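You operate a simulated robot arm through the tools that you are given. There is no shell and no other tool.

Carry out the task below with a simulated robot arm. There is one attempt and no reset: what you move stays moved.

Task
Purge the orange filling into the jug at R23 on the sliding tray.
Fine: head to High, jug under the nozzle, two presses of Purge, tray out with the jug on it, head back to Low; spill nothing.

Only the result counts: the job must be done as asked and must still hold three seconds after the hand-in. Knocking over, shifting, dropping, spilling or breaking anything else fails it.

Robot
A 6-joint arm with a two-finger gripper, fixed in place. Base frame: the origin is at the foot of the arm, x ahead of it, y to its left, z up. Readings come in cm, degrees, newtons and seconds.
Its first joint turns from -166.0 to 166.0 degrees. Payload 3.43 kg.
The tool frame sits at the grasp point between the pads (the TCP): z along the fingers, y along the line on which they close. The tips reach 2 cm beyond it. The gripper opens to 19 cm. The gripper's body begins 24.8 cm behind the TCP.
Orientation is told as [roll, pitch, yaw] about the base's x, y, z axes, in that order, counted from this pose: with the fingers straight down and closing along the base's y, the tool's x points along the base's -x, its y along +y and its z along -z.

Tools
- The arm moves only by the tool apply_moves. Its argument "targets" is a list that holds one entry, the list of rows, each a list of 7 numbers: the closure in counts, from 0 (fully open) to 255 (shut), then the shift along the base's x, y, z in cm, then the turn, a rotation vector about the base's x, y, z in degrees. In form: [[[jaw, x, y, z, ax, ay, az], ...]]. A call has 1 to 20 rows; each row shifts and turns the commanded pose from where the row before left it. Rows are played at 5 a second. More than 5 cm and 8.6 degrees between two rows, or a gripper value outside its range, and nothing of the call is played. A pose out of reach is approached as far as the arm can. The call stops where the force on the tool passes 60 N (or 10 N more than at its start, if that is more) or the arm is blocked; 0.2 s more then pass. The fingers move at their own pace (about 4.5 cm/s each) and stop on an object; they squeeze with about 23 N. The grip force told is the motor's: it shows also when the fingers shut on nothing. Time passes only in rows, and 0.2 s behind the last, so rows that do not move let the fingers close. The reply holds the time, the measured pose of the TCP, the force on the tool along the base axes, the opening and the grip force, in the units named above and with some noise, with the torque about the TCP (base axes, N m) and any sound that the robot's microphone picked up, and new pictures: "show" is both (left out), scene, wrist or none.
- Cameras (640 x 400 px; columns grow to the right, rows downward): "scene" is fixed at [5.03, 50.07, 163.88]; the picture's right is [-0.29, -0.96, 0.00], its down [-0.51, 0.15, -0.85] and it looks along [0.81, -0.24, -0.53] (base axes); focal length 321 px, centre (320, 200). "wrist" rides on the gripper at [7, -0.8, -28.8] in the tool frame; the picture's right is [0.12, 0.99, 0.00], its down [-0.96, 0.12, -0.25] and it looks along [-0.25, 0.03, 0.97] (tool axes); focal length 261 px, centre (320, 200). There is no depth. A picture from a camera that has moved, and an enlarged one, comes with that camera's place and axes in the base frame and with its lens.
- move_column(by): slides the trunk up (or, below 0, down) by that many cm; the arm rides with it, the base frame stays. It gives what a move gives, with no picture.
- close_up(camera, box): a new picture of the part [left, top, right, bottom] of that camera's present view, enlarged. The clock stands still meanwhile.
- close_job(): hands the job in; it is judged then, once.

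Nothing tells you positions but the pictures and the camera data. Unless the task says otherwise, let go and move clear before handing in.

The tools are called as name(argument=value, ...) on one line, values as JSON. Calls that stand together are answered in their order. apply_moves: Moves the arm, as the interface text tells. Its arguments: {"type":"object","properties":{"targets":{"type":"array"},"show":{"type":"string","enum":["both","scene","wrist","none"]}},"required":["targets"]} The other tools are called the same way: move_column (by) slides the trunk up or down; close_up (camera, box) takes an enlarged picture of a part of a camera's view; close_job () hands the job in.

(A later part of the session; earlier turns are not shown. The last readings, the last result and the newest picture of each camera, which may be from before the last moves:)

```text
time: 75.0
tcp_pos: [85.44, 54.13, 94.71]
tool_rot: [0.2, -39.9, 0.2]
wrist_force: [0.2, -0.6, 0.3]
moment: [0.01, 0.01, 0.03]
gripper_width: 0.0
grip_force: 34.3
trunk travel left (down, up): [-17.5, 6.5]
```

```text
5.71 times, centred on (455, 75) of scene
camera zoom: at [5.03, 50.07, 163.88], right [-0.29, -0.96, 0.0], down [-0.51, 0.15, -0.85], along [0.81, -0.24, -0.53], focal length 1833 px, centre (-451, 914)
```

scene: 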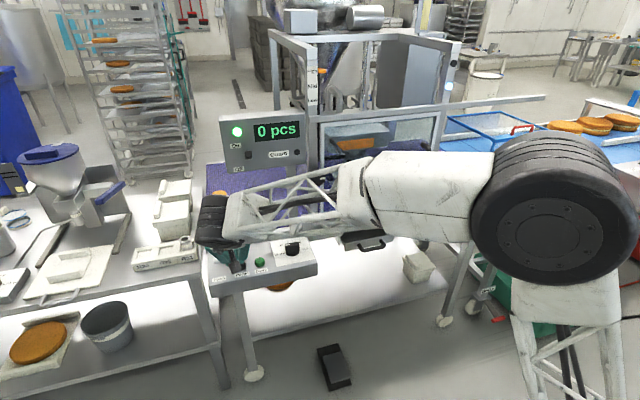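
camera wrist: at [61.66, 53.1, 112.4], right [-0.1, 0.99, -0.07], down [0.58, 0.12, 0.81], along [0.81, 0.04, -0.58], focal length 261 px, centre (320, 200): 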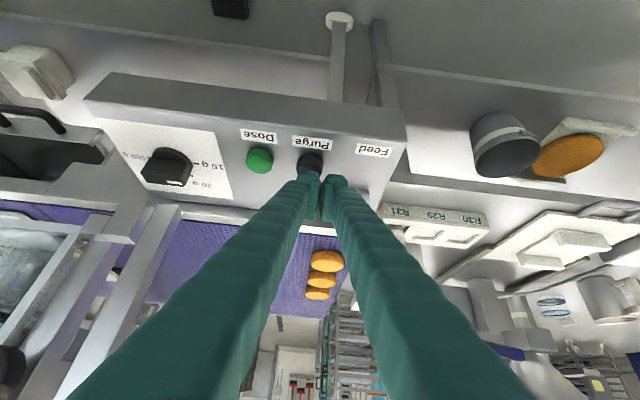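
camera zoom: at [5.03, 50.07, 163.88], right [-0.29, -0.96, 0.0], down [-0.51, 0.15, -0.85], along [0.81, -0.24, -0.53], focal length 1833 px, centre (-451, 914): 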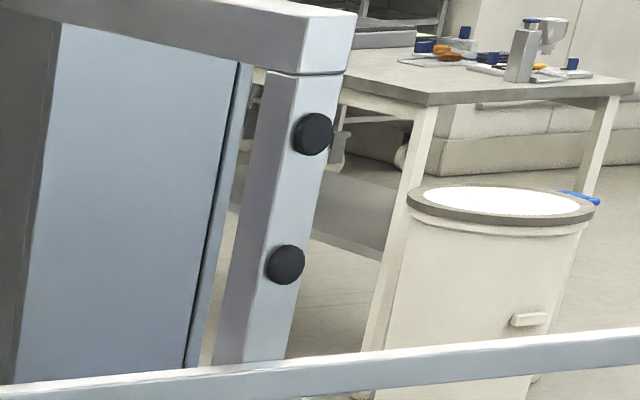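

The lamp went out with the level at half: each press drains half. Now the second press.

apply_moves(targets=[[[255, 0, 0, -0.4, 0, 0, 0], [255, 0, 0, -0.4, 0, 0, 0], [255, 0, 0, -0.2, 0, 0, 0], [255, 0, 0, -0.2, 0, 0, 0], [255, 0, 0, 0, 0, 0, 0]]], show="none")

```text
time: 76.2
tcp_pos: [85.57, 54.13, 93.74]
tool_rot: [0.3, -40.1, 0.2]
wrist_force: [-0.4, 0.4, 2.0]
moment: [-0.02, -0.01, -0.02]
gripper_width: 0.01
grip_force: 34.1
trunk travel left (down, up): [-17.5, 6.5]
```

In contact but no click yet; a hair further down.

apply_moves(targets=[[[255, 0, 0, -0.1, 0, 0, 0], [255, 0, 0, 0, 0, 0, 0]]], show="none")

close_up(camera="scene", box=[430, 40, 480, 110])

```text
time: 76.8
tcp_pos: [85.57, 54.08, 93.7]
tool_rot: [0.3, -40.0, 0.2]
wrist_force: [-0.6, 0.9, 2.6]
moment: [0.01, 0.01, -0.04]
gripper_width: 0.0
grip_force: 34.3
trunk travel left (down, up): [-17.5, 6.5]
heard: click
```

```text
5.71 times, centred on (455, 75) of scene
camera zoom: at [5.03, 50.07, 163.88], right [-0.29, -0.96, 0.0], down [-0.51, 0.15, -0.85], along [0.81, -0.24, -0.53], focal length 1833 px, centre (-451, 914)
```

zoom: 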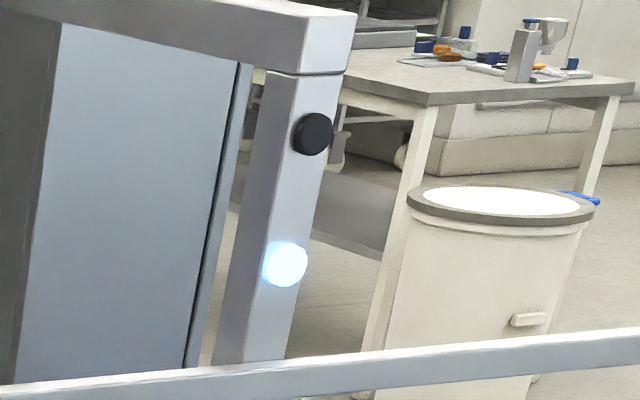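

Second click and the lamp is lit. I lift off and retreat while the purge runs.

apply_moves(targets=[[[255, 0, 0, 0.5, 0, 0, 0], [255, 0, 0, 1, 0, 0, 0], [255, -0.5, 0, 2, 0, 0, 0], [255, -2, -0.5, 3, 0, 0, 0], [255, -2.5, -1, 3, 0, 0, 0], [255, -2.5, -2, 3, 0, 0, 0], [255, -2.5, -3, 3, 0, -3, 0], [255, -2, -3, 2, 0, -4, 0], [255, 0, -4, 1, 0, 0, 0], [255, 0, -4.5, 0, 0, 0, 0], [255, 0, -4.5, 0, 0, 0, 0], [255, 0, -4.5, 0, 0, 0, 0], [255, 0, -4.5, 0, 0, 0, 0], [255, 0, -4.5, 0, 0, 0, 0], [255, 0, -4.5, 0, 0, -4, 0], [200, 0, -4.5, 0, 0, -4, 0], [130, 0, -4.5, 0, 0, -4, 0], [60, 0, -4.5, 0, 0, 0, 0], [0, 0, -4.5, 0, 0, 0, 0], [0, 0, -4.5, 0, 0, 0, 0]]], show="both")

close_up(camera="scene", box=[325, 115, 425, 195])

close_up(camera="scene", box=[430, 40, 480, 110])

```text
time: 81.0
tcp_pos: [74.24, -5.67, 110.37]
tool_rot: [-15.8, -60.2, 13.2]
wrist_force: [0.1, 0.6, 0.2]
moment: [-0.01, -0.04, -0.01]
gripper_width: 10.23
grip_force: 0.1
out of reach, approached as far as the arm can: row 18, 19, 20
trunk travel left (down, up): [-17.5, 6.5]
camera wrist: at [45.64, -5.01, 118.27], right [-0.05, 0.97, -0.24], down [0.25, 0.24, 0.94], along [0.97, -0.02, -0.25], focal length 261 px, centre (320, 200)
```

scene: 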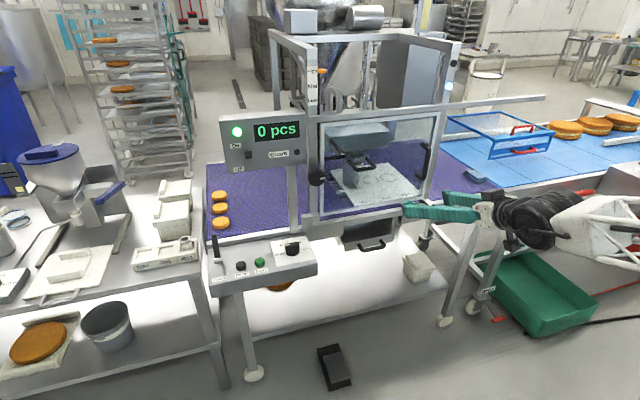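
wrist: 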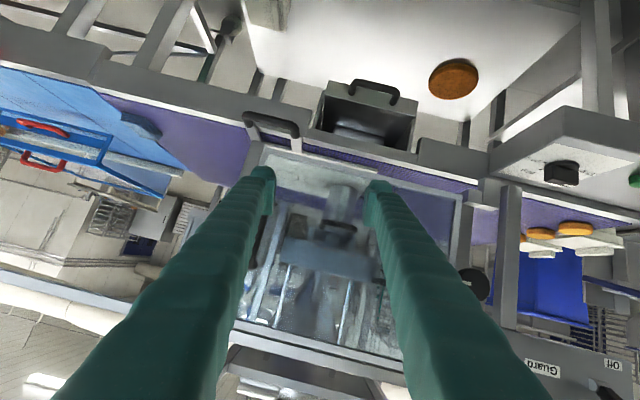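

```text
5.00 times, centred on (375, 155) of scene
camera zoom: at [5.03, 50.07, 163.88], right [-0.29, -0.96, 0.0], down [-0.51, 0.15, -0.85], along [0.81, -0.24, -0.53], focal length 1604 px, centre (45, 425)
```

zoom: 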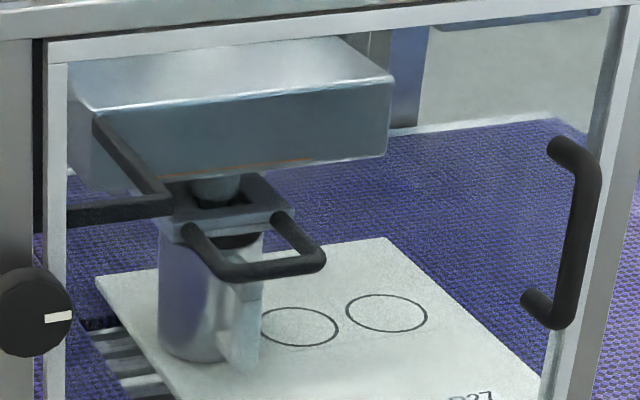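

```text
5.71 times, centred on (455, 75) of scene
camera zoom: at [5.03, 50.07, 163.88], right [-0.29, -0.96, 0.0], down [-0.51, 0.15, -0.85], along [0.81, -0.24, -0.53], focal length 1833 px, centre (-451, 914)
```

zoom: 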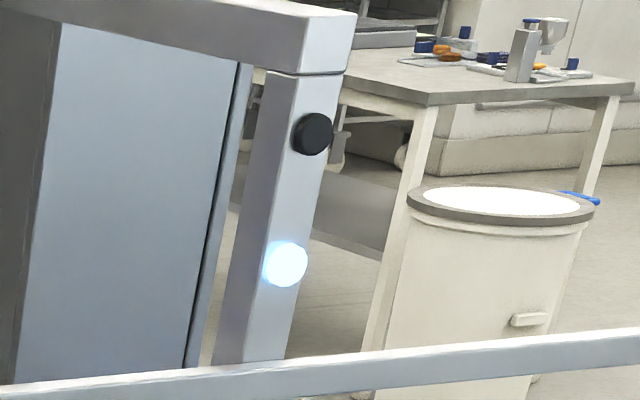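

The sight window is now empty and the lamp still lit. I raise and straighten the tool while the last bit drains.

apply_moves(targets=[[[0, -1, 0, 2, 3.6, -1.4, 0.5], [0, -1, 0, 3, 3.6, -1.4, 0.4], [0, 0, 0, 2, 0, 0, 0], [0, 0, 0, 0, 0, 0, 0], [0, 0, 0, 0, 0, 0, 0], [0, 0, 0, 0, 0, 0, 0], [0, 0, 0, 0, 0, 0, 0], [0, 0, 0, 0, 0, 0, 0]]], show="scene")

close_up(camera="scene", box=[325, 115, 425, 195])

close_up(camera="scene", box=[430, 40, 480, 110])

```text
time: 82.8
tcp_pos: [74.63, -5.55, 118.6]
tool_rot: [-5.3, -67.2, 5.0]
wrist_force: [-0.6, -0.4, 0.4]
moment: [-0.02, -0.01, 0.0]
gripper_width: 19.0
grip_force: 0.0
out of reach, approached as far as the arm can: row 1, 2
trunk travel left (down, up): [-17.5, 6.5]
```

scene: 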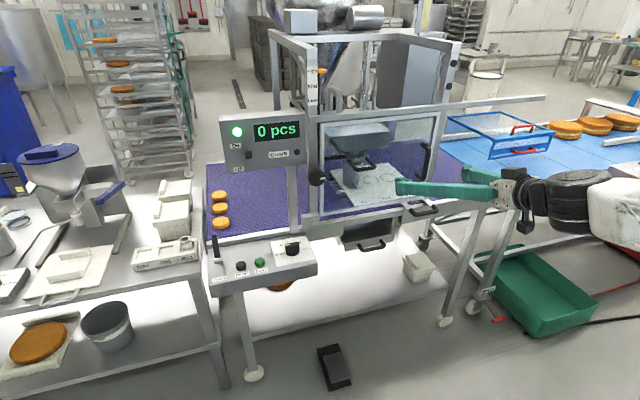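

```text
5.00 times, centred on (375, 155) of scene
camera zoom: at [5.03, 50.07, 163.88], right [-0.29, -0.96, 0.0], down [-0.51, 0.15, -0.85], along [0.81, -0.24, -0.53], focal length 1604 px, centre (45, 425)
```

zoom: 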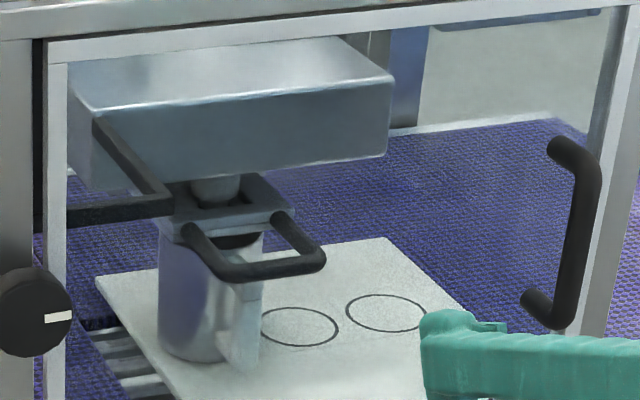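

```text
5.71 times, centred on (455, 75) of scene
camera zoom: at [5.03, 50.07, 163.88], right [-0.29, -0.96, 0.0], down [-0.51, 0.15, -0.85], along [0.81, -0.24, -0.53], focal length 1833 px, centre (-451, 914)
```

zoom: 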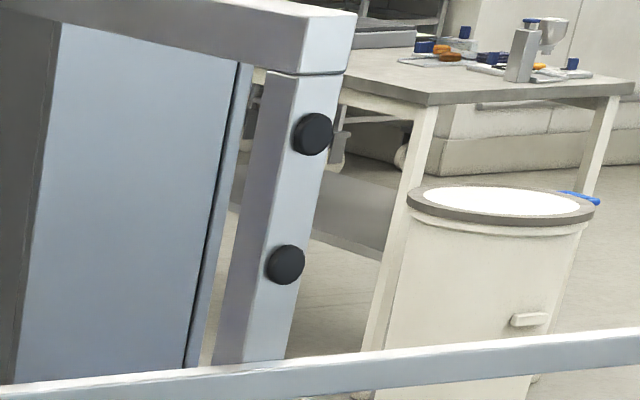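

Lamp off, window empty, nothing on the tray. Now back to the tray handle: I straighten the tool and come down behind it.

apply_moves(targets=[[[0, 0, -2, 0, 1.1, 2.1, 0], [0, 0, -4, 0, 1.1, 2.1, 0], [0, 0, -4, 0, 0, 0, 0], [0, 0, -4, 0, 0, 0, 0], [0, 1, 0, -3, 0, 0, 0], [0, 1, 0, -3, 0, 0, 0], [0, 1, 0, -3, 0, 0, 0], [0, 1, 0, -3, 0, 0, 0], [0, 1, 0, -3, 0, 0, 0], [0, 0.5, 0, -1.5, 0, 0, 0], [0, 0, 0, 0, 0, 0, 0]]], show="both")

close_up(camera="wrist", box=[200, 60, 440, 220])

```text
time: 85.2
tcp_pos: [80.2, -19.56, 101.95]
tool_rot: [0.4, -63.2, -0.2]
wrist_force: [-1.2, -0.5, -0.2]
moment: [0.0, 0.01, -0.01]
gripper_width: 18.98
grip_force: 0.1
trunk travel left (down, up): [-17.5, 6.5]
camera wrist: at [51.43, -20.52, 108.83], right [-0.06, 0.99, -0.1], down [0.21, 0.11, 0.97], along [0.98, 0.04, -0.22], focal length 261 px, centre (320, 200)
```

scene: 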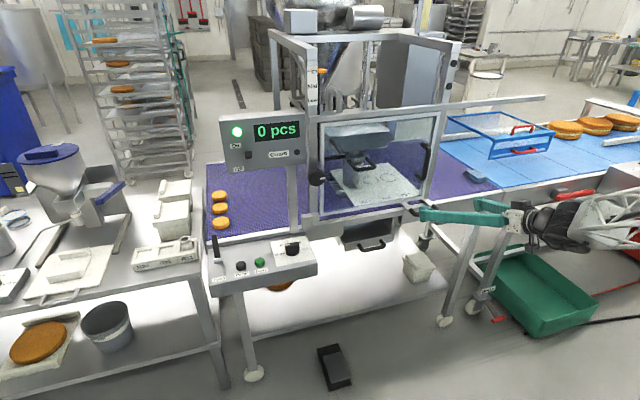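
wrist: 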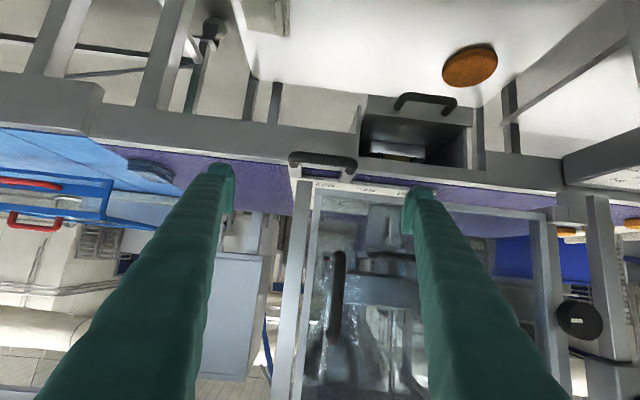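

```text
2.50 times, centred on (320, 140) of wrist
camera zoom: at [51.43, -20.52, 108.83], right [-0.06, 0.99, -0.1], down [0.21, 0.11, 0.97], along [0.98, 0.04, -0.22], focal length 652 px, centre (320, 350)
```

zoom: 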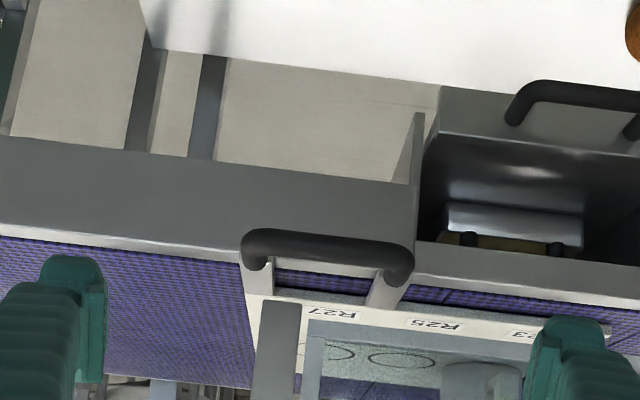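

The handle is at y about -19.1. I move in with the fingers opened to about 14.5 cm and close on it.

apply_moves(targets=[[[60, 2.5, 0.15, -1.9, 0, 0, 0], [60, 2.5, 0.15, -1.9, 0, 0, 0], [60, 2.5, 0.15, -1.9, 0, 0, 0], [60, 2.5, 0, -1.9, 0, 0, 0], [60, 2.1, 0, -1.5, 0, 0, 0], [60, 0, 0, 0, 0, 0, 0]]], show="none")

close_up(camera="wrist", box=[200, 100, 440, 260])

```text
time: 86.7
tcp_pos: [92.37, -18.92, 92.91]
tool_rot: [0.6, -63.3, -0.1]
wrist_force: [0.3, 0.3, 0.2]
moment: [-0.01, 0.01, 0.01]
gripper_width: 14.55
grip_force: 0.1
trunk travel left (down, up): [-17.5, 6.5]
```

```text
2.50 times, centred on (320, 180) of wrist
camera zoom: at [63.48, -19.91, 99.66], right [-0.06, 0.99, -0.1], down [0.21, 0.11, 0.97], along [0.98, 0.04, -0.22], focal length 652 px, centre (320, 250)
```

zoom: 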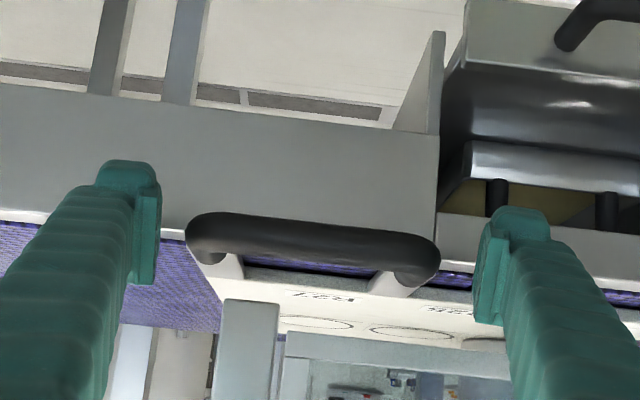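

The handle lies centred between the fingers. I close gently.

apply_moves(targets=[[[80, 0, -0.05, 0, 0, 0, 0], [90, 0, 0, 0, 0, 0, 0], [97, 0, 0, 0, 0, 0, 0], [103, 0, 0, 0, 0, 0, 0], [120, 0, 0, 0, 0, 0, 0], [150, 0, 0, 0, 0, 0, 0], [150, 0, 0, 0, 0, 0, 0]]], show="none")

close_up(camera="scene", box=[325, 115, 455, 215])

```text
time: 88.2
tcp_pos: [92.36, -19.02, 92.96]
tool_rot: [0.5, -63.3, -0.2]
wrist_force: [1.1, -3.8, 2.0]
moment: [-0.15, 0.03, -0.97]
gripper_width: 11.56
grip_force: 44.8
trunk travel left (down, up): [-17.5, 6.5]
```

```text
4.00 times, centred on (390, 165) of scene
camera zoom: at [5.03, 50.07, 163.88], right [-0.29, -0.96, 0.0], down [-0.51, 0.15, -0.85], along [0.81, -0.24, -0.53], focal length 1283 px, centre (40, 340)
```

zoom: 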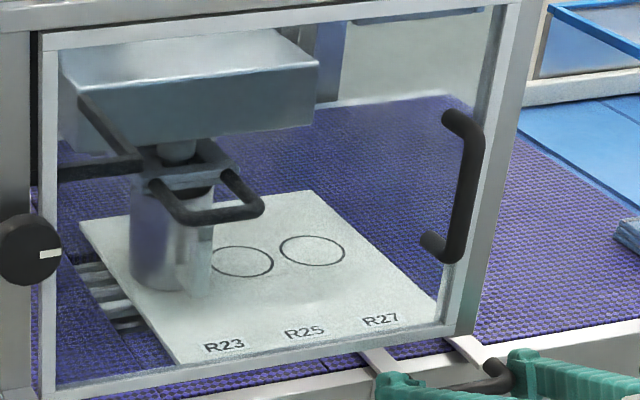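

Gripped. I slide the tray slowly back out to the right, first about half way.

apply_moves(targets=[[[150, 0, -0.2, 0, 0, 0, 0], [150, 0, -0.3, 0, 0, 0, 0], [150, 0, -0.5, 0, 0, 0, 0], [150, 0, -0.6, 0, 0, 0, 0], [150, 0, -0.7, 0, 0, 0, 0], [150, 0, -0.7, 0, 0, 0, 0], [150, 0, -0.7, 0, 0, 0, 0], [150, 0, -0.7, 0, 0, 0, 0], [150, 0, -0.7, 0, 0, 0, 0], [150, 0, -0.7, 0, 0, 0, 0], [150, 0, -0.7, 0, 0, 0, 0], [150, 0, -0.7, 0, 0, 0, 0], [150, 0, -0.7, 0, 0, 0, 0], [150, 0, -0.7, 0, 0, 0, 0], [150, 0, -0.7, 0, 0, 0, 0], [150, 0, -0.7, 0, 0, 0, 0], [150, 0, -0.6, 0, 0, 0, 0], [150, 0, -0.5, 0, 0, 0, 0], [150, 0, -0.3, 0, 0, 0, 0], [150, 0, -0.1, 0, 0, 0, 0]]], show="none")

close_up(camera="scene", box=[325, 115, 485, 225])

```text
time: 92.5
tcp_pos: [92.25, -30.77, 93.06]
tool_rot: [0.5, -63.1, -0.1]
wrist_force: [-26.8, 0.0, -20.9]
moment: [-0.27, 0.11, -0.06]
gripper_width: 11.56
grip_force: 44.8
trunk travel left (down, up): [-17.5, 6.5]
```

```text
3.64 times, centred on (405, 170) of scene
camera zoom: at [5.03, 50.07, 163.88], right [-0.29, -0.96, 0.0], down [-0.51, 0.15, -0.85], along [0.81, -0.24, -0.53], focal length 1166 px, centre (11, 309)
```

zoom: 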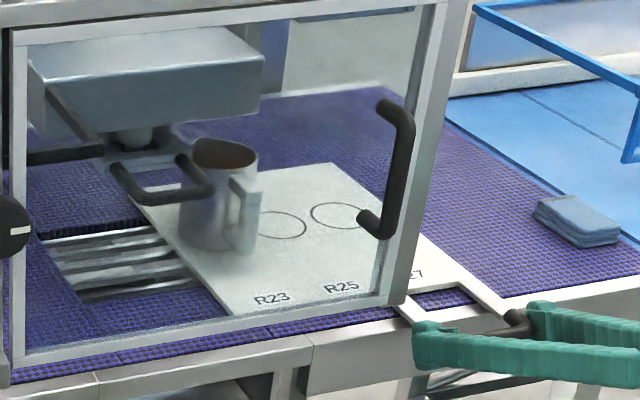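

The jug with brown-orange content is coming out smoothly. I relieve the strain slightly and continue to the original tray position.

apply_moves(targets=[[[150, -0.07, -0.2, -0.05, 0, 0, 0], [150, 0, -0.3, 0, 0, 0, 0], [150, 0, -0.5, 0, 0, 0, 0], [150, 0, -0.7, 0, 0, 0, 0], [150, 0, -0.8, 0, 0, 0, 0], [150, 0, -0.8, 0, 0, 0, 0], [150, 0, -0.8, 0, 0, 0, 0], [150, 0, -0.8, 0, 0, 0, 0], [150, 0, -0.8, 0, 0, 0, 0], [150, 0, -0.8, 0, 0, 0, 0], [150, 0, -0.8, 0, 0, 0, 0], [150, 0, -0.8, 0, 0, 0, 0], [150, 0, -0.8, 0, 0, 0, 0], [150, 0, -0.8, 0, 0, 0, 0], [150, 0, -0.8, 0, 0, 0, 0], [150, 0, -0.7, 0, 0, 0, 0], [150, 0, -0.6, 0, 0, 0, 0], [150, 0, -0.4, 0, 0, 0, 0], [150, 0, -0.2, 0, 0, 0, 0], [150, 0, 0, 0, 0, 0, 0]]], show="none")

close_up(camera="scene", box=[370, 115, 530, 225])

```text
time: 96.7
tcp_pos: [92.41, -43.09, 93.08]
tool_rot: [0.5, -63.3, -0.1]
wrist_force: [0.9, 1.7, 2.3]
moment: [0.88, -0.09, -0.03]
gripper_width: 11.54
grip_force: 45.1
trunk travel left (down, up): [-17.5, 6.5]
```

```text
3.64 times, centred on (450, 170) of scene
camera zoom: at [5.03, 50.07, 163.88], right [-0.29, -0.96, 0.0], down [-0.51, 0.15, -0.85], along [0.81, -0.24, -0.53], focal length 1166 px, centre (-153, 309)
```

zoom: 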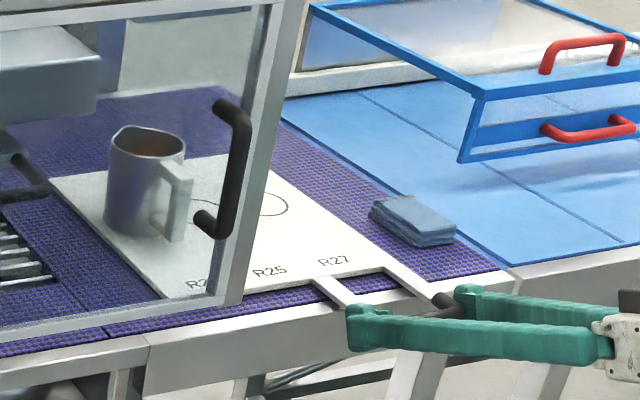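

About 4 cm left to the starting place. I slide the rest slowly.

apply_moves(targets=[[[150, 0, -0.2, 0, 0, 0, 0], [150, 0, -0.4, 0, 0, 0, 0], [150, 0, -0.6, 0, 0, 0, 0], [150, 0, -0.6, 0, 0, 0, 0], [150, 0, -0.6, 0, 0, 0, 0], [150, 0, -0.6, 0, 0, 0, 0], [150, 0, -0.5, 0, 0, 0, 0], [150, 0, -0.3, 0, 0, 0, 0], [150, 0, -0.1, 0, 0, 0, 0], [150, 0, 0, 0, 0, 0, 0]]], show="none")

close_up(camera="scene", box=[390, 120, 530, 220])

```text
time: 98.8
tcp_pos: [92.27, -47.05, 92.93]
tool_rot: [0.5, -63.3, -0.1]
wrist_force: [4.8, -3.1, 2.7]
moment: [-0.46, 0.06, -0.2]
gripper_width: 11.54
grip_force: 44.8
trunk travel left (down, up): [-17.5, 6.5]
```

```text
4.00 times, centred on (460, 170) of scene
camera zoom: at [5.03, 50.07, 163.88], right [-0.29, -0.96, 0.0], down [-0.51, 0.15, -0.85], along [0.81, -0.24, -0.53], focal length 1283 px, centre (-240, 320)
```

zoom: 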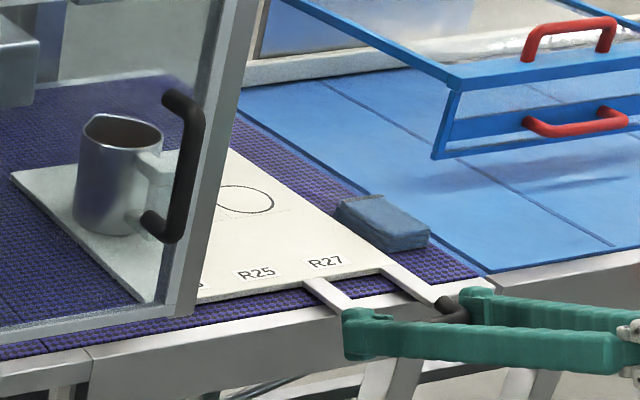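

The tray is back at its starting position with the jug upright on it. I release gently and back off.

apply_moves(targets=[[[103, 0, 0, 0, 0, 0, 0], [97, 0, 0, 0, 0, 0, 0], [90, 0, 0, 0, 0, 0, 0], [75, 0, 0, 0, 0, 0, 0], [60, 0, 0, 0, 0, 0, 0], [60, -2.5, 0, 1.2, 0, 0, 0], [60, -3.5, 0, 1.8, 0, 0, 0], [60, -4, 0, 2.2, 0, 0, 0], [60, -3, 0, 4, 0, 0, 0], [60, -2, 0, 4, 0, 0, 0], [60, -2, 0, 4, 0, 0, 0], [60, -1, 0, 4, 0, 0, 0], [60, 0, 0, 4, 0, 0, 0]]], show="scene")

close_up(camera="scene", box=[390, 120, 530, 220])

```text
time: 101.7
tcp_pos: [74.16, -46.89, 118.28]
tool_rot: [0.5, -63.1, -0.2]
wrist_force: [0.5, -0.2, -1.0]
moment: [0.04, -0.02, 0.03]
gripper_width: 14.52
grip_force: 0.1
trunk travel left (down, up): [-17.5, 6.5]
```

scene: 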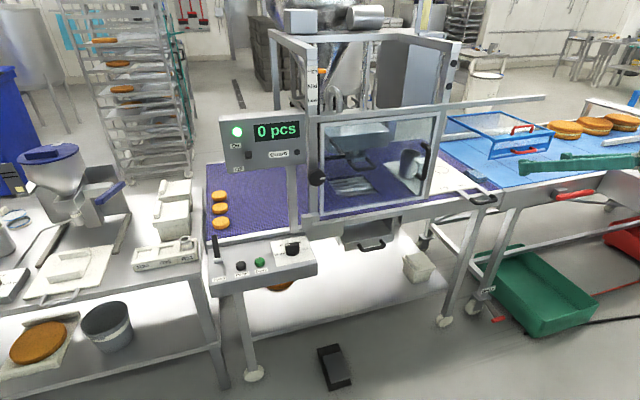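

```text
4.00 times, centred on (460, 170) of scene
camera zoom: at [5.03, 50.07, 163.88], right [-0.29, -0.96, 0.0], down [-0.51, 0.15, -0.85], along [0.81, -0.24, -0.53], focal length 1283 px, centre (-240, 320)
```

zoom: 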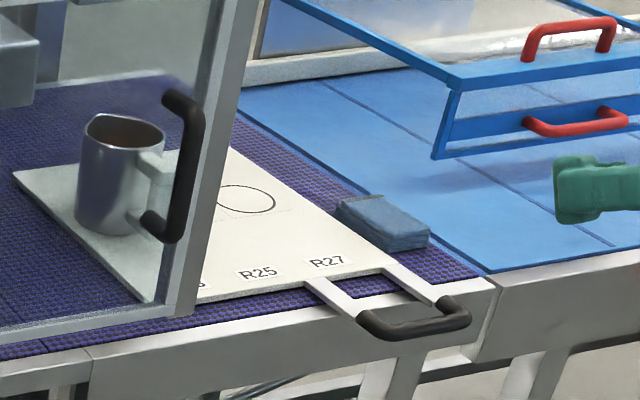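

Tray and jug are back in place. Now I travel left in front of the guard back to the knob.

apply_moves(targets=[[[60, -0.5, 4.5, 0.5, 0, 0, 0], [60, -0.5, 4.8, 0.5, 0, 0, 0], [60, -0.5, 4.8, 0.5, 0, 0, 0], [60, 0, 4.8, 0.5, 0, 0, 0], [60, 0, 4.8, 0, 0, 0, 0], [60, 0, 4.8, 0, 0, 0, 0], [60, 0, 4.8, 0, 0, 0, 0], [60, 0, 4.8, 0, 0, 0, 0], [60, 0, 4.8, 0, 0, 0, 0], [60, 0, 4.8, 0, 0, 0, 0], [60, 0, 4.8, 0, 0, 0, 0], [100, 0, 4.8, 0, 0, 0, 0], [130, 0, 4.8, 0, 0, 0, 0], [130, 0, 4.8, 0, 0, 0, 0], [130, 0, 4.5, 0, 0, 0, 0]]], show="scene")

```text
time: 104.8
tcp_pos: [73.23, 23.25, 120.55]
tool_rot: [0.4, -63.3, -1.3]
wrist_force: [-4.1, 7.2, 1.1]
moment: [-0.72, -0.44, -1.4]
gripper_width: 9.34
grip_force: 0.1
trunk travel left (down, up): [-17.5, 6.5]
```

scene: 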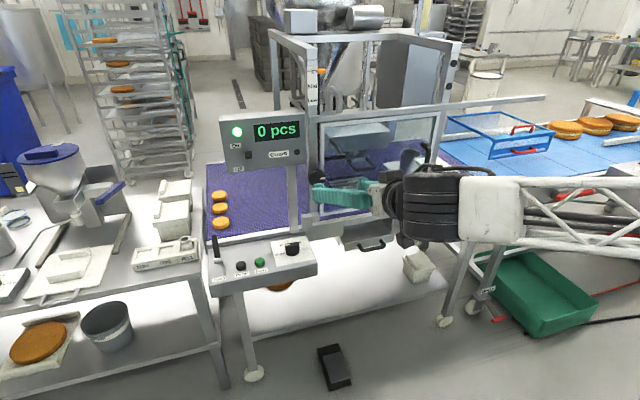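

In front of the post again. I level the tool and line up with the knob, stopping short.

apply_moves(targets=[[[130, 0.5, 0.3, -1.2, 0, -5.4, 1.3], [130, 0.5, 0.3, -1.2, 0, -5.4, 0], [130, 1, 0.3, -1.2, 0, -5.4, 0], [130, 2, 0.3, -1.3, 0, -5.4, 0], [130, 2.5, 0.1, -1.4, 0, -5.1, 0], [130, 0, 0, 0, 0, 0, 0]]], show="both")

close_up(camera="wrist", box=[260, 130, 400, 240])

```text
time: 106.2
tcp_pos: [79.18, 25.9, 114.06]
tool_rot: [-75.2, -89.5, 76.8]
wrist_force: [-0.2, -0.5, -0.6]
moment: [-0.01, 0.0, 0.01]
gripper_width: 9.29
grip_force: 0.1
trunk travel left (down, up): [-17.5, 6.5]
camera wrist: at [50.57, 24.21, 107.15], right [-0.03, 0.99, -0.13], down [-0.25, 0.12, 0.96], along [0.97, 0.06, 0.24], focal length 261 px, centre (320, 200)
```

scene: 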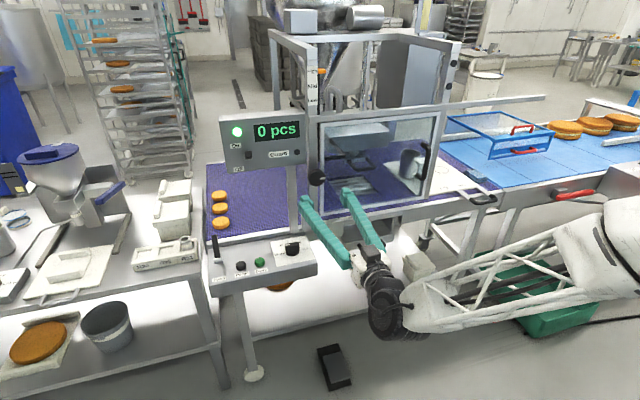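
wrist: 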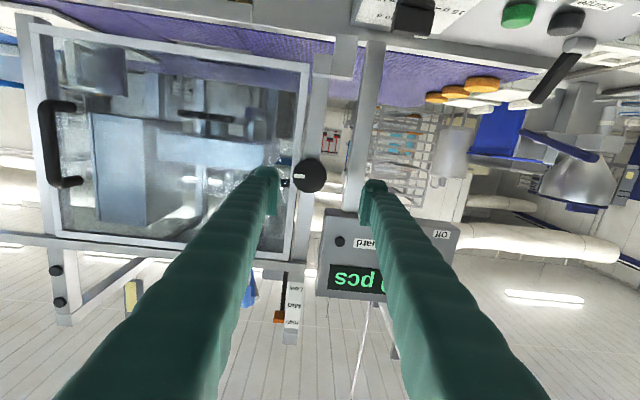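

```text
3.64 times, centred on (330, 185) of wrist
camera zoom: at [50.57, 24.21, 107.15], right [-0.03, 0.99, -0.13], down [-0.25, 0.12, 0.96], along [0.97, 0.06, 0.24], focal length 948 px, centre (284, 254)
```

zoom: 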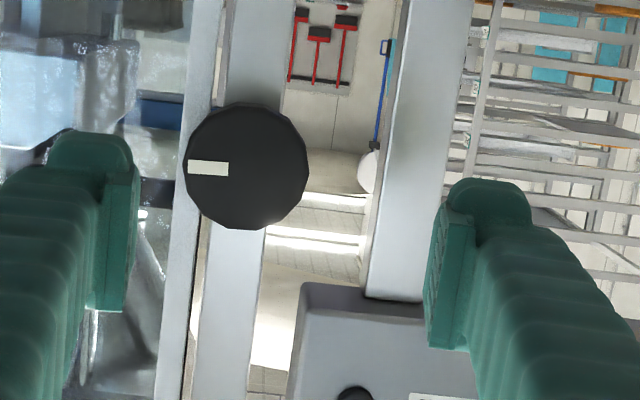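

The marker is at 3 o'clock (High) as left. I centre on the knob, advance, and grip it with level fingers.

apply_moves(targets=[[[150, 2, -0.7, 0, 0, 0, -1.6], [150, 3, -0.65, 0.05, 0, 0, 0], [150, 3, 0, 0.05, 0, 0, 0], [150, 3, 0, 0, 0, 0, 0], [150, 0, 0, 0, 0, 0, 0]]], show="none")

close_up(camera="wrist", box=[260, 130, 400, 240])

```text
time: 107.5
tcp_pos: [90.38, 24.41, 113.83]
tool_rot: [-70.8, -89.4, 70.7]
wrist_force: [0.1, -0.2, -1.0]
moment: [-0.01, -0.02, 0.03]
gripper_width: 7.82
grip_force: 0.1
trunk travel left (down, up): [-17.5, 6.5]
```

```text
3.64 times, centred on (330, 185) of wrist
camera zoom: at [61.63, 23.62, 107.03], right [0.0, 0.99, -0.13], down [-0.24, 0.12, 0.96], along [0.97, 0.03, 0.24], focal length 948 px, centre (284, 254)
```

zoom: 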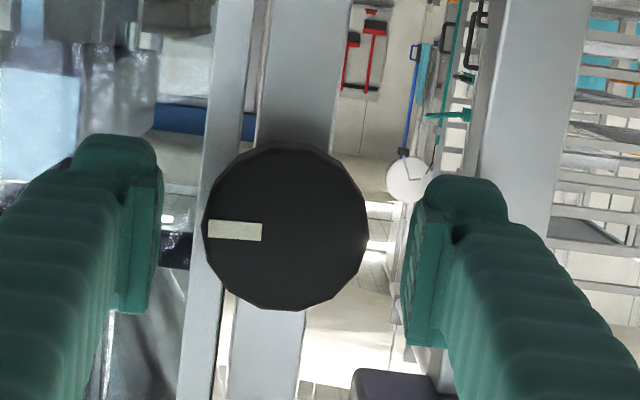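

Well centred. I advance onto the knob and grip, then start turning counterclockwise.

apply_moves(targets=[[[150, 1.6, 0.1, 0.1, 0, 0, 0], [150, 1.5, 0, 0.1, 0, 0, 0], [220, 0, 0, 0, 0, 0, 0], [220, 0, 0, 0, 0, 0, 0], [220, 0, 0, 0, 0, 0, 0], [220, 0, 0, 0, -5, 0, 0], [220, 0, 0, 0, -5, 0, 0], [220, 0, 0, 0, -5, 0, 0], [220, 0, 0, 0, -5, 0, 0], [220, 0, 0, 0, -5, 0, 0], [220, 0, 0, 0, 0, 0, 0]]], show="none")

close_up(camera="wrist", box=[270, 150, 370, 230])

close_up(camera="scene", box=[290, 60, 360, 200])

```text
time: 109.8
tcp_pos: [93.38, 24.5, 114.12]
tool_rot: [-89.8, -64.5, 89.7]
wrist_force: [12.8, 2.3, 5.7]
moment: [-0.03, -0.08, 0.05]
gripper_width: 5.58
grip_force: 44.9
trunk travel left (down, up): [-17.5, 6.5]
```

```text
5.00 times, centred on (320, 190) of wrist
camera zoom: at [64.69, 20.87, 108.26], right [0.0, 0.84, -0.54], down [-0.24, 0.52, 0.82], along [0.97, 0.13, 0.21], focal length 1303 px, centre (320, 250)
```

zoom: 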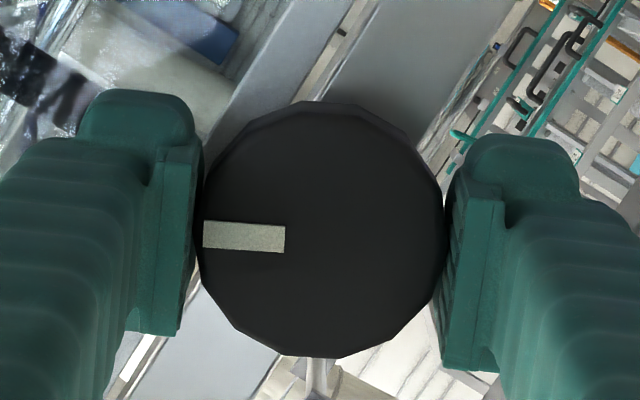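

```text
2.86 times, centred on (325, 130) of scene
camera zoom: at [5.03, 50.07, 163.88], right [-0.29, -0.96, 0.0], down [-0.51, 0.15, -0.85], along [0.81, -0.24, -0.53], focal length 916 px, centre (306, 400)
```

zoom: 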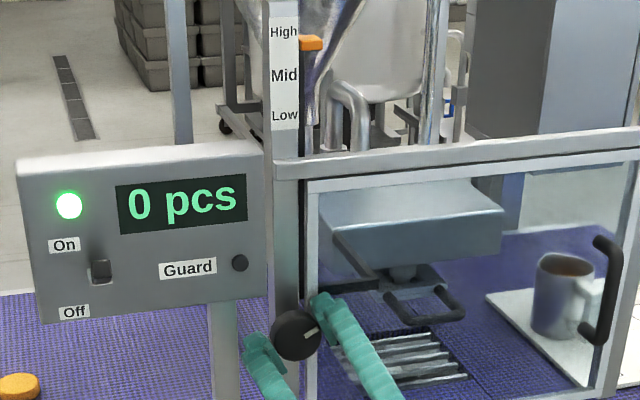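

The knob follows and the pointer drops from High. I continue counterclockwise.

apply_moves(targets=[[[220, 0.03, 0, 0, -6, 0, 0], [220, 0, 0, 0, -6, 0, 0], [220, 0, 0, 0, -6, 0, 0], [220, 0, 0, 0, -6, 0, 0], [220, 0, 0, 0, -6, 0, 0], [220, 0, 0, 0, -6, 0, 0], [220, 0, 0, 0, -6, 0, 0], [220, 0, 0, 0, -6, 0, 0], [220, 0, 0, 0, -6, 0, 0], [220, 0, 0, 0, -6, 0, 0], [220, 0, 0, 0, -6, 0, 0], [220, 0, 0, 0, -5, 0, 0], [220, 0, 0, 0, 0, 0, 0]]], show="none")

close_up(camera="wrist", box=[270, 150, 370, 230])

close_up(camera="scene", box=[290, 60, 360, 200])

```text
time: 112.7
tcp_pos: [93.44, 24.73, 113.94]
tool_rot: [-90.0, 6.5, 89.9]
wrist_force: [1.6, 6.7, -11.0]
moment: [-0.06, 0.09, 0.11]
gripper_width: 5.61
grip_force: 44.7
trunk travel left (down, up): [-17.5, 6.5]
```

```text
5.00 times, centred on (320, 190) of wrist
camera zoom: at [64.68, 17.82, 115.73], right [0.0, -0.23, -0.97], down [-0.25, 0.94, -0.22], along [0.97, 0.24, -0.06], focal length 1303 px, centre (320, 250)
```

zoom: 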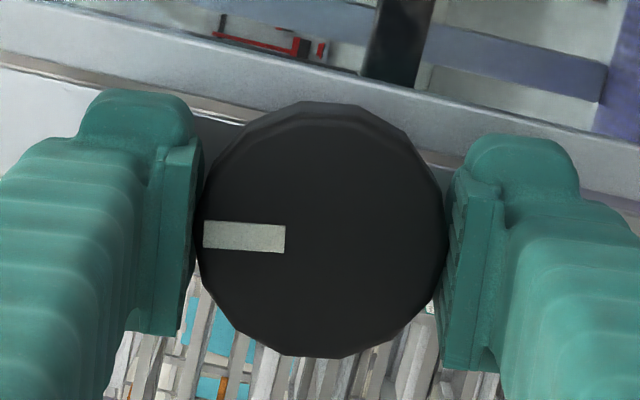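

```text
2.86 times, centred on (325, 130) of scene
camera zoom: at [5.03, 50.07, 163.88], right [-0.29, -0.96, 0.0], down [-0.51, 0.15, -0.85], along [0.81, -0.24, -0.53], focal length 916 px, centre (306, 400)
```

zoom: 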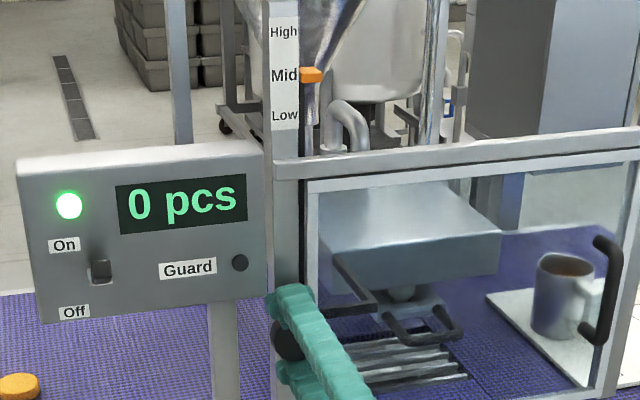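

The pointer is at Mid. I release, back off, roll back to level and regrip for the second half.

apply_moves(targets=[[[150, 0, 0, 0, 0, 0, 0], [150, 0, 0, 0, 0, 0, 0], [150, 0, 0, 0, 0, 0, 0], [150, -2, 0, 0, 0, 0, 0], [150, -2, 0, 0, 0, 0, 0], [150, 0, 0, 0, 8.3, 0, 0], [150, 0, 0, 0, 8.3, 0, 0], [150, 0, 0, 0, 8.3, 0, 0], [150, 0, 0, 0, 8.3, 0, 0], [150, 0, 0, 0, 8.3, 0, 0], [150, 0, 0, 0, 8.3, 0, 0], [150, 0, 0, 0, 8.3, 0, 0], [150, 0, 0, 0, 8.3, 0, 0], [150, 0, 0, 0, 8.3, 0, 0], [150, 0, 0, 0, 8.3, 0, 0], [150, 0, 0, 0, 8.3, 0, 0], [150, 0, 0, 0, 0, 0, 0]]], show="none")

close_up(camera="wrist", box=[260, 130, 400, 240])

```text
time: 116.2
tcp_pos: [89.3, 24.52, 114.22]
tool_rot: [-88.3, -84.9, 88.1]
wrist_force: [0.2, 0.0, -0.1]
moment: [0.01, 0.04, 0.01]
gripper_width: 7.82
grip_force: 0.0
trunk travel left (down, up): [-17.5, 6.5]
```

```text
3.64 times, centred on (330, 185) of wrist
camera zoom: at [60.63, 23.15, 107.36], right [0.0, 0.98, -0.21], down [-0.24, 0.2, 0.95], along [0.97, 0.05, 0.24], focal length 948 px, centre (284, 254)
```

zoom: 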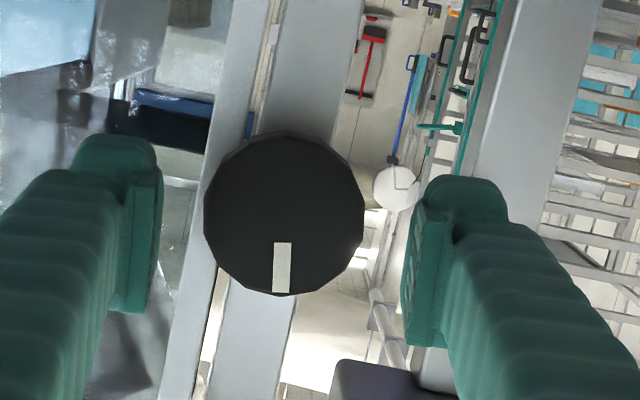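

Marker at 12 o'clock. I advance, grip and turn counterclockwise toward Low.

apply_moves(targets=[[[150, 2.1, 0, 0, 0, 0, 0], [150, 2, 0, -0.05, 0, 0, 0], [220, 0, 0, 0, 0, 0, 0], [220, 0, 0, 0, 0, 0, 0], [220, 0, 0, 0, 0, 0, 0], [220, 0, 0, 0, -6, 0, 0], [220, 0, 0, 0, -6, 0, 0], [220, 0, 0, 0, -6, 0, 0], [220, 0, 0, 0, -6, 0, 0], [220, 0, 0, 0, -6, 0, 0], [220, 0, 0, 0, -6, 0, 0], [220, 0, 0, 0, -6, 0, 0], [220, 0, 0, 0, -6, 0, 0], [220, 0, 0, 0, -6, 0, 0], [220, 0, 0, 0, -6, 0, 0], [220, 0, 0, 0, -6, 0, 0], [220, 0, 0, 0, -6, 0, 0], [220, 0, 0, 0, 0, 0, 0]]], show="none")

close_up(camera="wrist", box=[270, 150, 370, 230])

close_up(camera="scene", box=[290, 60, 360, 200])

```text
time: 120.0
tcp_pos: [93.54, 24.61, 114.07]
tool_rot: [-90.0, -12.7, 89.9]
wrist_force: [-9.3, 5.7, -5.5]
moment: [-0.02, 0.02, 0.08]
gripper_width: 5.63
grip_force: 44.8
trunk travel left (down, up): [-17.5, 6.5]
```

```text
5.00 times, centred on (320, 190) of wrist
camera zoom: at [64.76, 17.66, 113.39], right [0.0, 0.1, -0.99], down [-0.25, 0.96, 0.1], along [0.97, 0.24, 0.03], focal length 1303 px, centre (320, 250)
```

zoom: 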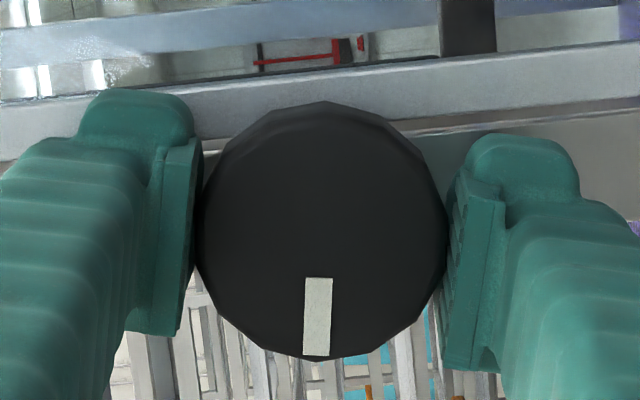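

```text
2.86 times, centred on (325, 130) of scene
camera zoom: at [5.03, 50.07, 163.88], right [-0.29, -0.96, 0.0], down [-0.51, 0.15, -0.85], along [0.81, -0.24, -0.53], focal length 916 px, centre (306, 400)
```

zoom: 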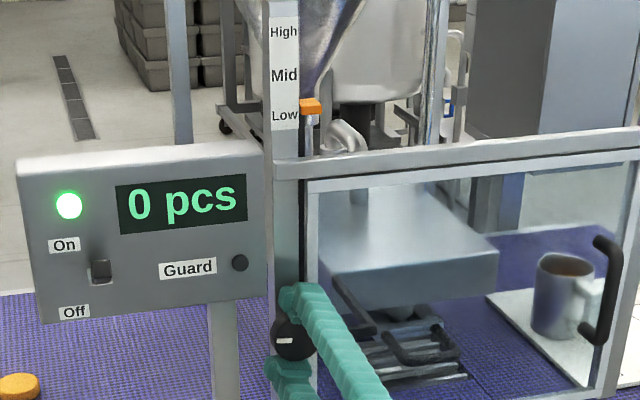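

Nearly at Low, about 12° to go. I finish the turn gently until it reaches its stop.

apply_moves(targets=[[[220, 0, 0, 0, -4, 0, 0], [220, 0, 0, 0, -4, 0, 0], [220, 0, 0, 0, -4, 0, 0], [220, 0, 0, 0, -3, 0, 0], [220, 0, 0, 0, 0, 0, 0]]], show="none")

close_up(camera="wrist", box=[270, 150, 370, 230])

close_up(camera="scene", box=[290, 50, 370, 110])

```text
time: 121.2
tcp_pos: [93.54, 24.45, 113.99]
tool_rot: [-89.9, 2.2, 89.8]
wrist_force: [-8.0, 1.9, -8.8]
moment: [0.89, 0.1, 0.0]
gripper_width: 5.6
grip_force: 44.9
trunk travel left (down, up): [-17.5, 6.5]
```

```text
5.00 times, centred on (320, 190) of wrist
camera zoom: at [64.77, 17.68, 115.2], right [0.0, -0.16, -0.99], down [-0.24, 0.96, -0.15], along [0.97, 0.24, -0.04], focal length 1303 px, centre (320, 250)
```

zoom: 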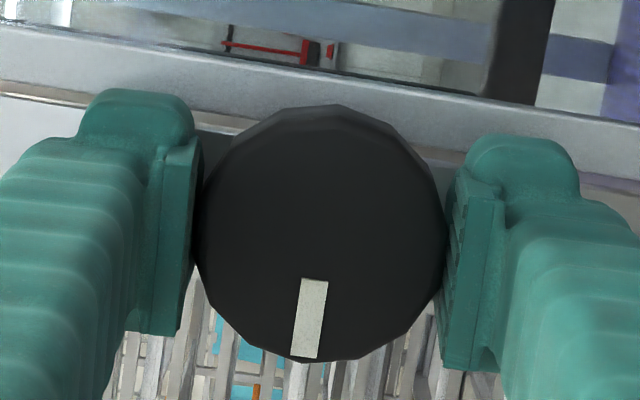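

```text
6.67 times, centred on (330, 80) of scene
camera zoom: at [5.03, 50.07, 163.88], right [-0.29, -0.96, 0.0], down [-0.51, 0.15, -0.85], along [0.81, -0.24, -0.53], focal length 2138 px, centre (253, 1000)
```

zoom: 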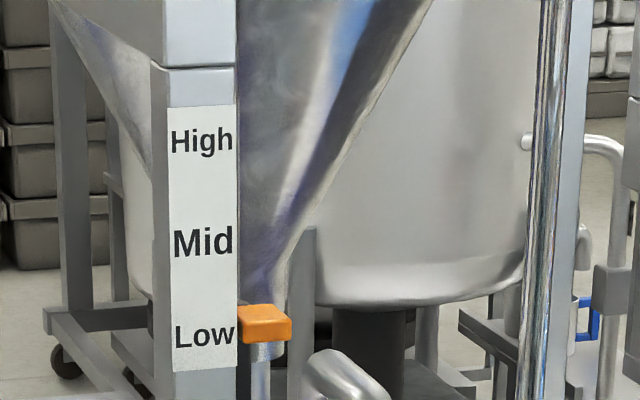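

The pointer is exactly at Low as at the start and the knob is on its stop. I release and retreat.

apply_moves(targets=[[[220, 0, 0, 0, 2, 0, 0], [150, 0, 0, 0, 0, 0, 0], [150, 0, 0, 0, 0, 0, 0], [150, 0, 0, 0, 0, 0, 0], [150, -2, 0, 0, 0, 0, 0], [150, -3, 0, 0, 0, 0, 0], [150, -3, 0, 0, 0, 0, 0], [150, -3, 0, 0, 0, 0, 0], [150, -2, 0, 2, 0, 0, 0], [150, -2, 0, 3, 0, 0, 0], [150, -2, 0, 3, 0, 0, 0], [150, -1, 0, 3, 0, 0, 0], [150, 0, 0, 0, 0, 0, 0]]], show="both")

close_up(camera="scene", box=[290, 60, 450, 220])

close_up(camera="scene", box=[380, 120, 520, 220])

close_up(camera="scene", box=[300, 150, 350, 210])

```text
time: 124.0
tcp_pos: [75.51, 24.58, 125.09]
tool_rot: [-90.0, 0.1, 89.8]
wrist_force: [-0.4, -0.3, -0.1]
moment: [-0.01, -0.01, -0.01]
gripper_width: 7.84
grip_force: 0.1
trunk travel left (down, up): [-17.5, 6.5]
camera wrist: at [46.77, 17.62, 126.0], right [0.0, -0.12, -0.99], down [-0.24, 0.96, -0.12], along [0.97, 0.24, -0.03], focal length 261 px, centre (320, 200)
```

scene: 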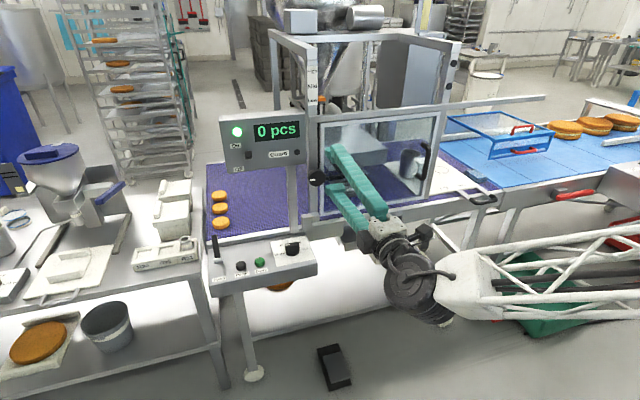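
wrist: 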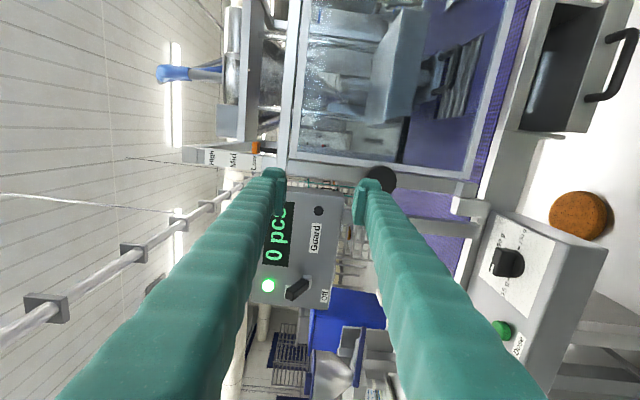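

```text
2.50 times, centred on (370, 140) of scene
camera zoom: at [5.03, 50.07, 163.88], right [-0.29, -0.96, 0.0], down [-0.51, 0.15, -0.85], along [0.81, -0.24, -0.53], focal length 802 px, centre (195, 350)
```

zoom: 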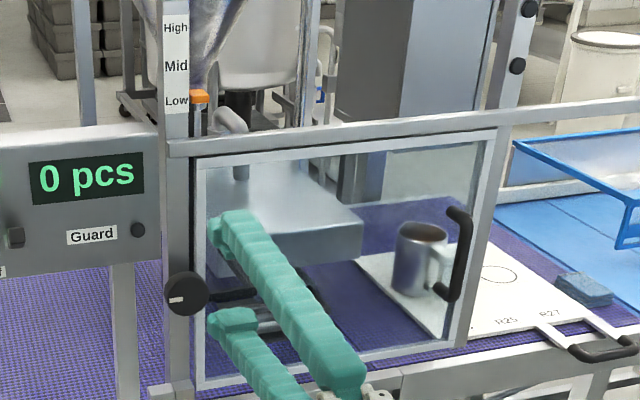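

```text
4.00 times, centred on (450, 170) of scene
camera zoom: at [5.03, 50.07, 163.88], right [-0.29, -0.96, 0.0], down [-0.51, 0.15, -0.85], along [0.81, -0.24, -0.53], focal length 1283 px, centre (-200, 320)
```

zoom: 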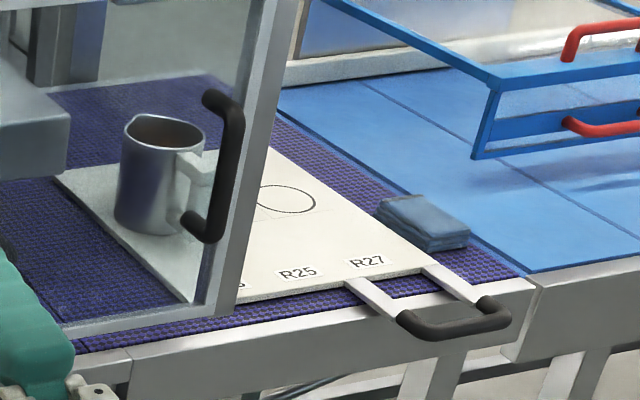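

```text
6.67 times, centred on (325, 180) of scene
camera zoom: at [5.03, 50.07, 163.88], right [-0.29, -0.96, 0.0], down [-0.51, 0.15, -0.85], along [0.81, -0.24, -0.53], focal length 2138 px, centre (287, 333)
```

zoom: 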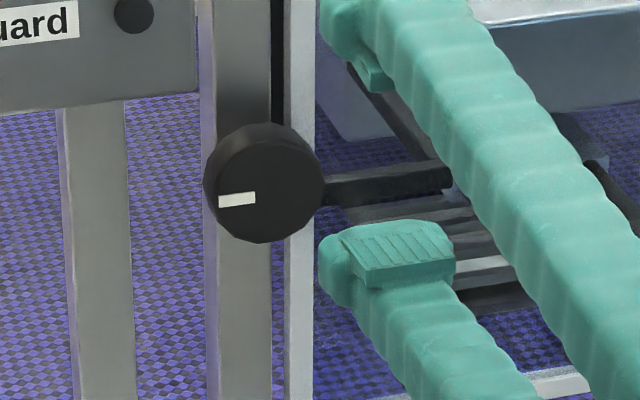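

The head is at Low, the tray is out with the filled jug on it, and the display still reads 0 pcs. I take one last look for any drips under the nozzle before handing in.

close_up(camera="wrist", box=[280, 0, 540, 190])

close_up(camera="scene", box=[395, 140, 435, 180])

```text
2.11 times, centred on (410, 95) of wrist
camera zoom: at [46.77, 17.62, 126.0], right [0.0, -0.12, -0.99], down [-0.24, 0.96, -0.12], along [0.97, 0.24, -0.03], focal length 549 px, centre (130, 421)
```

zoom: 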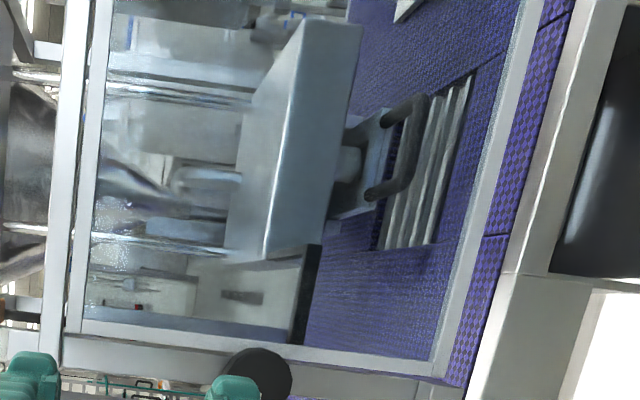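

```text
10.00 times, centred on (415, 160) of scene
camera zoom: at [5.03, 50.07, 163.88], right [-0.29, -0.96, 0.0], down [-0.51, 0.15, -0.85], along [0.81, -0.24, -0.53], focal length 3207 px, centre (-630, 600)
```

zoom: 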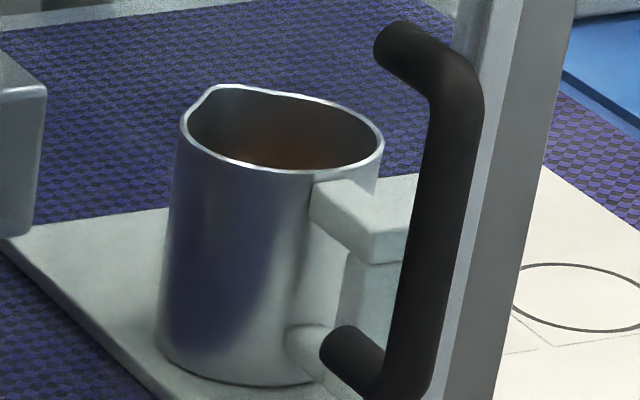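

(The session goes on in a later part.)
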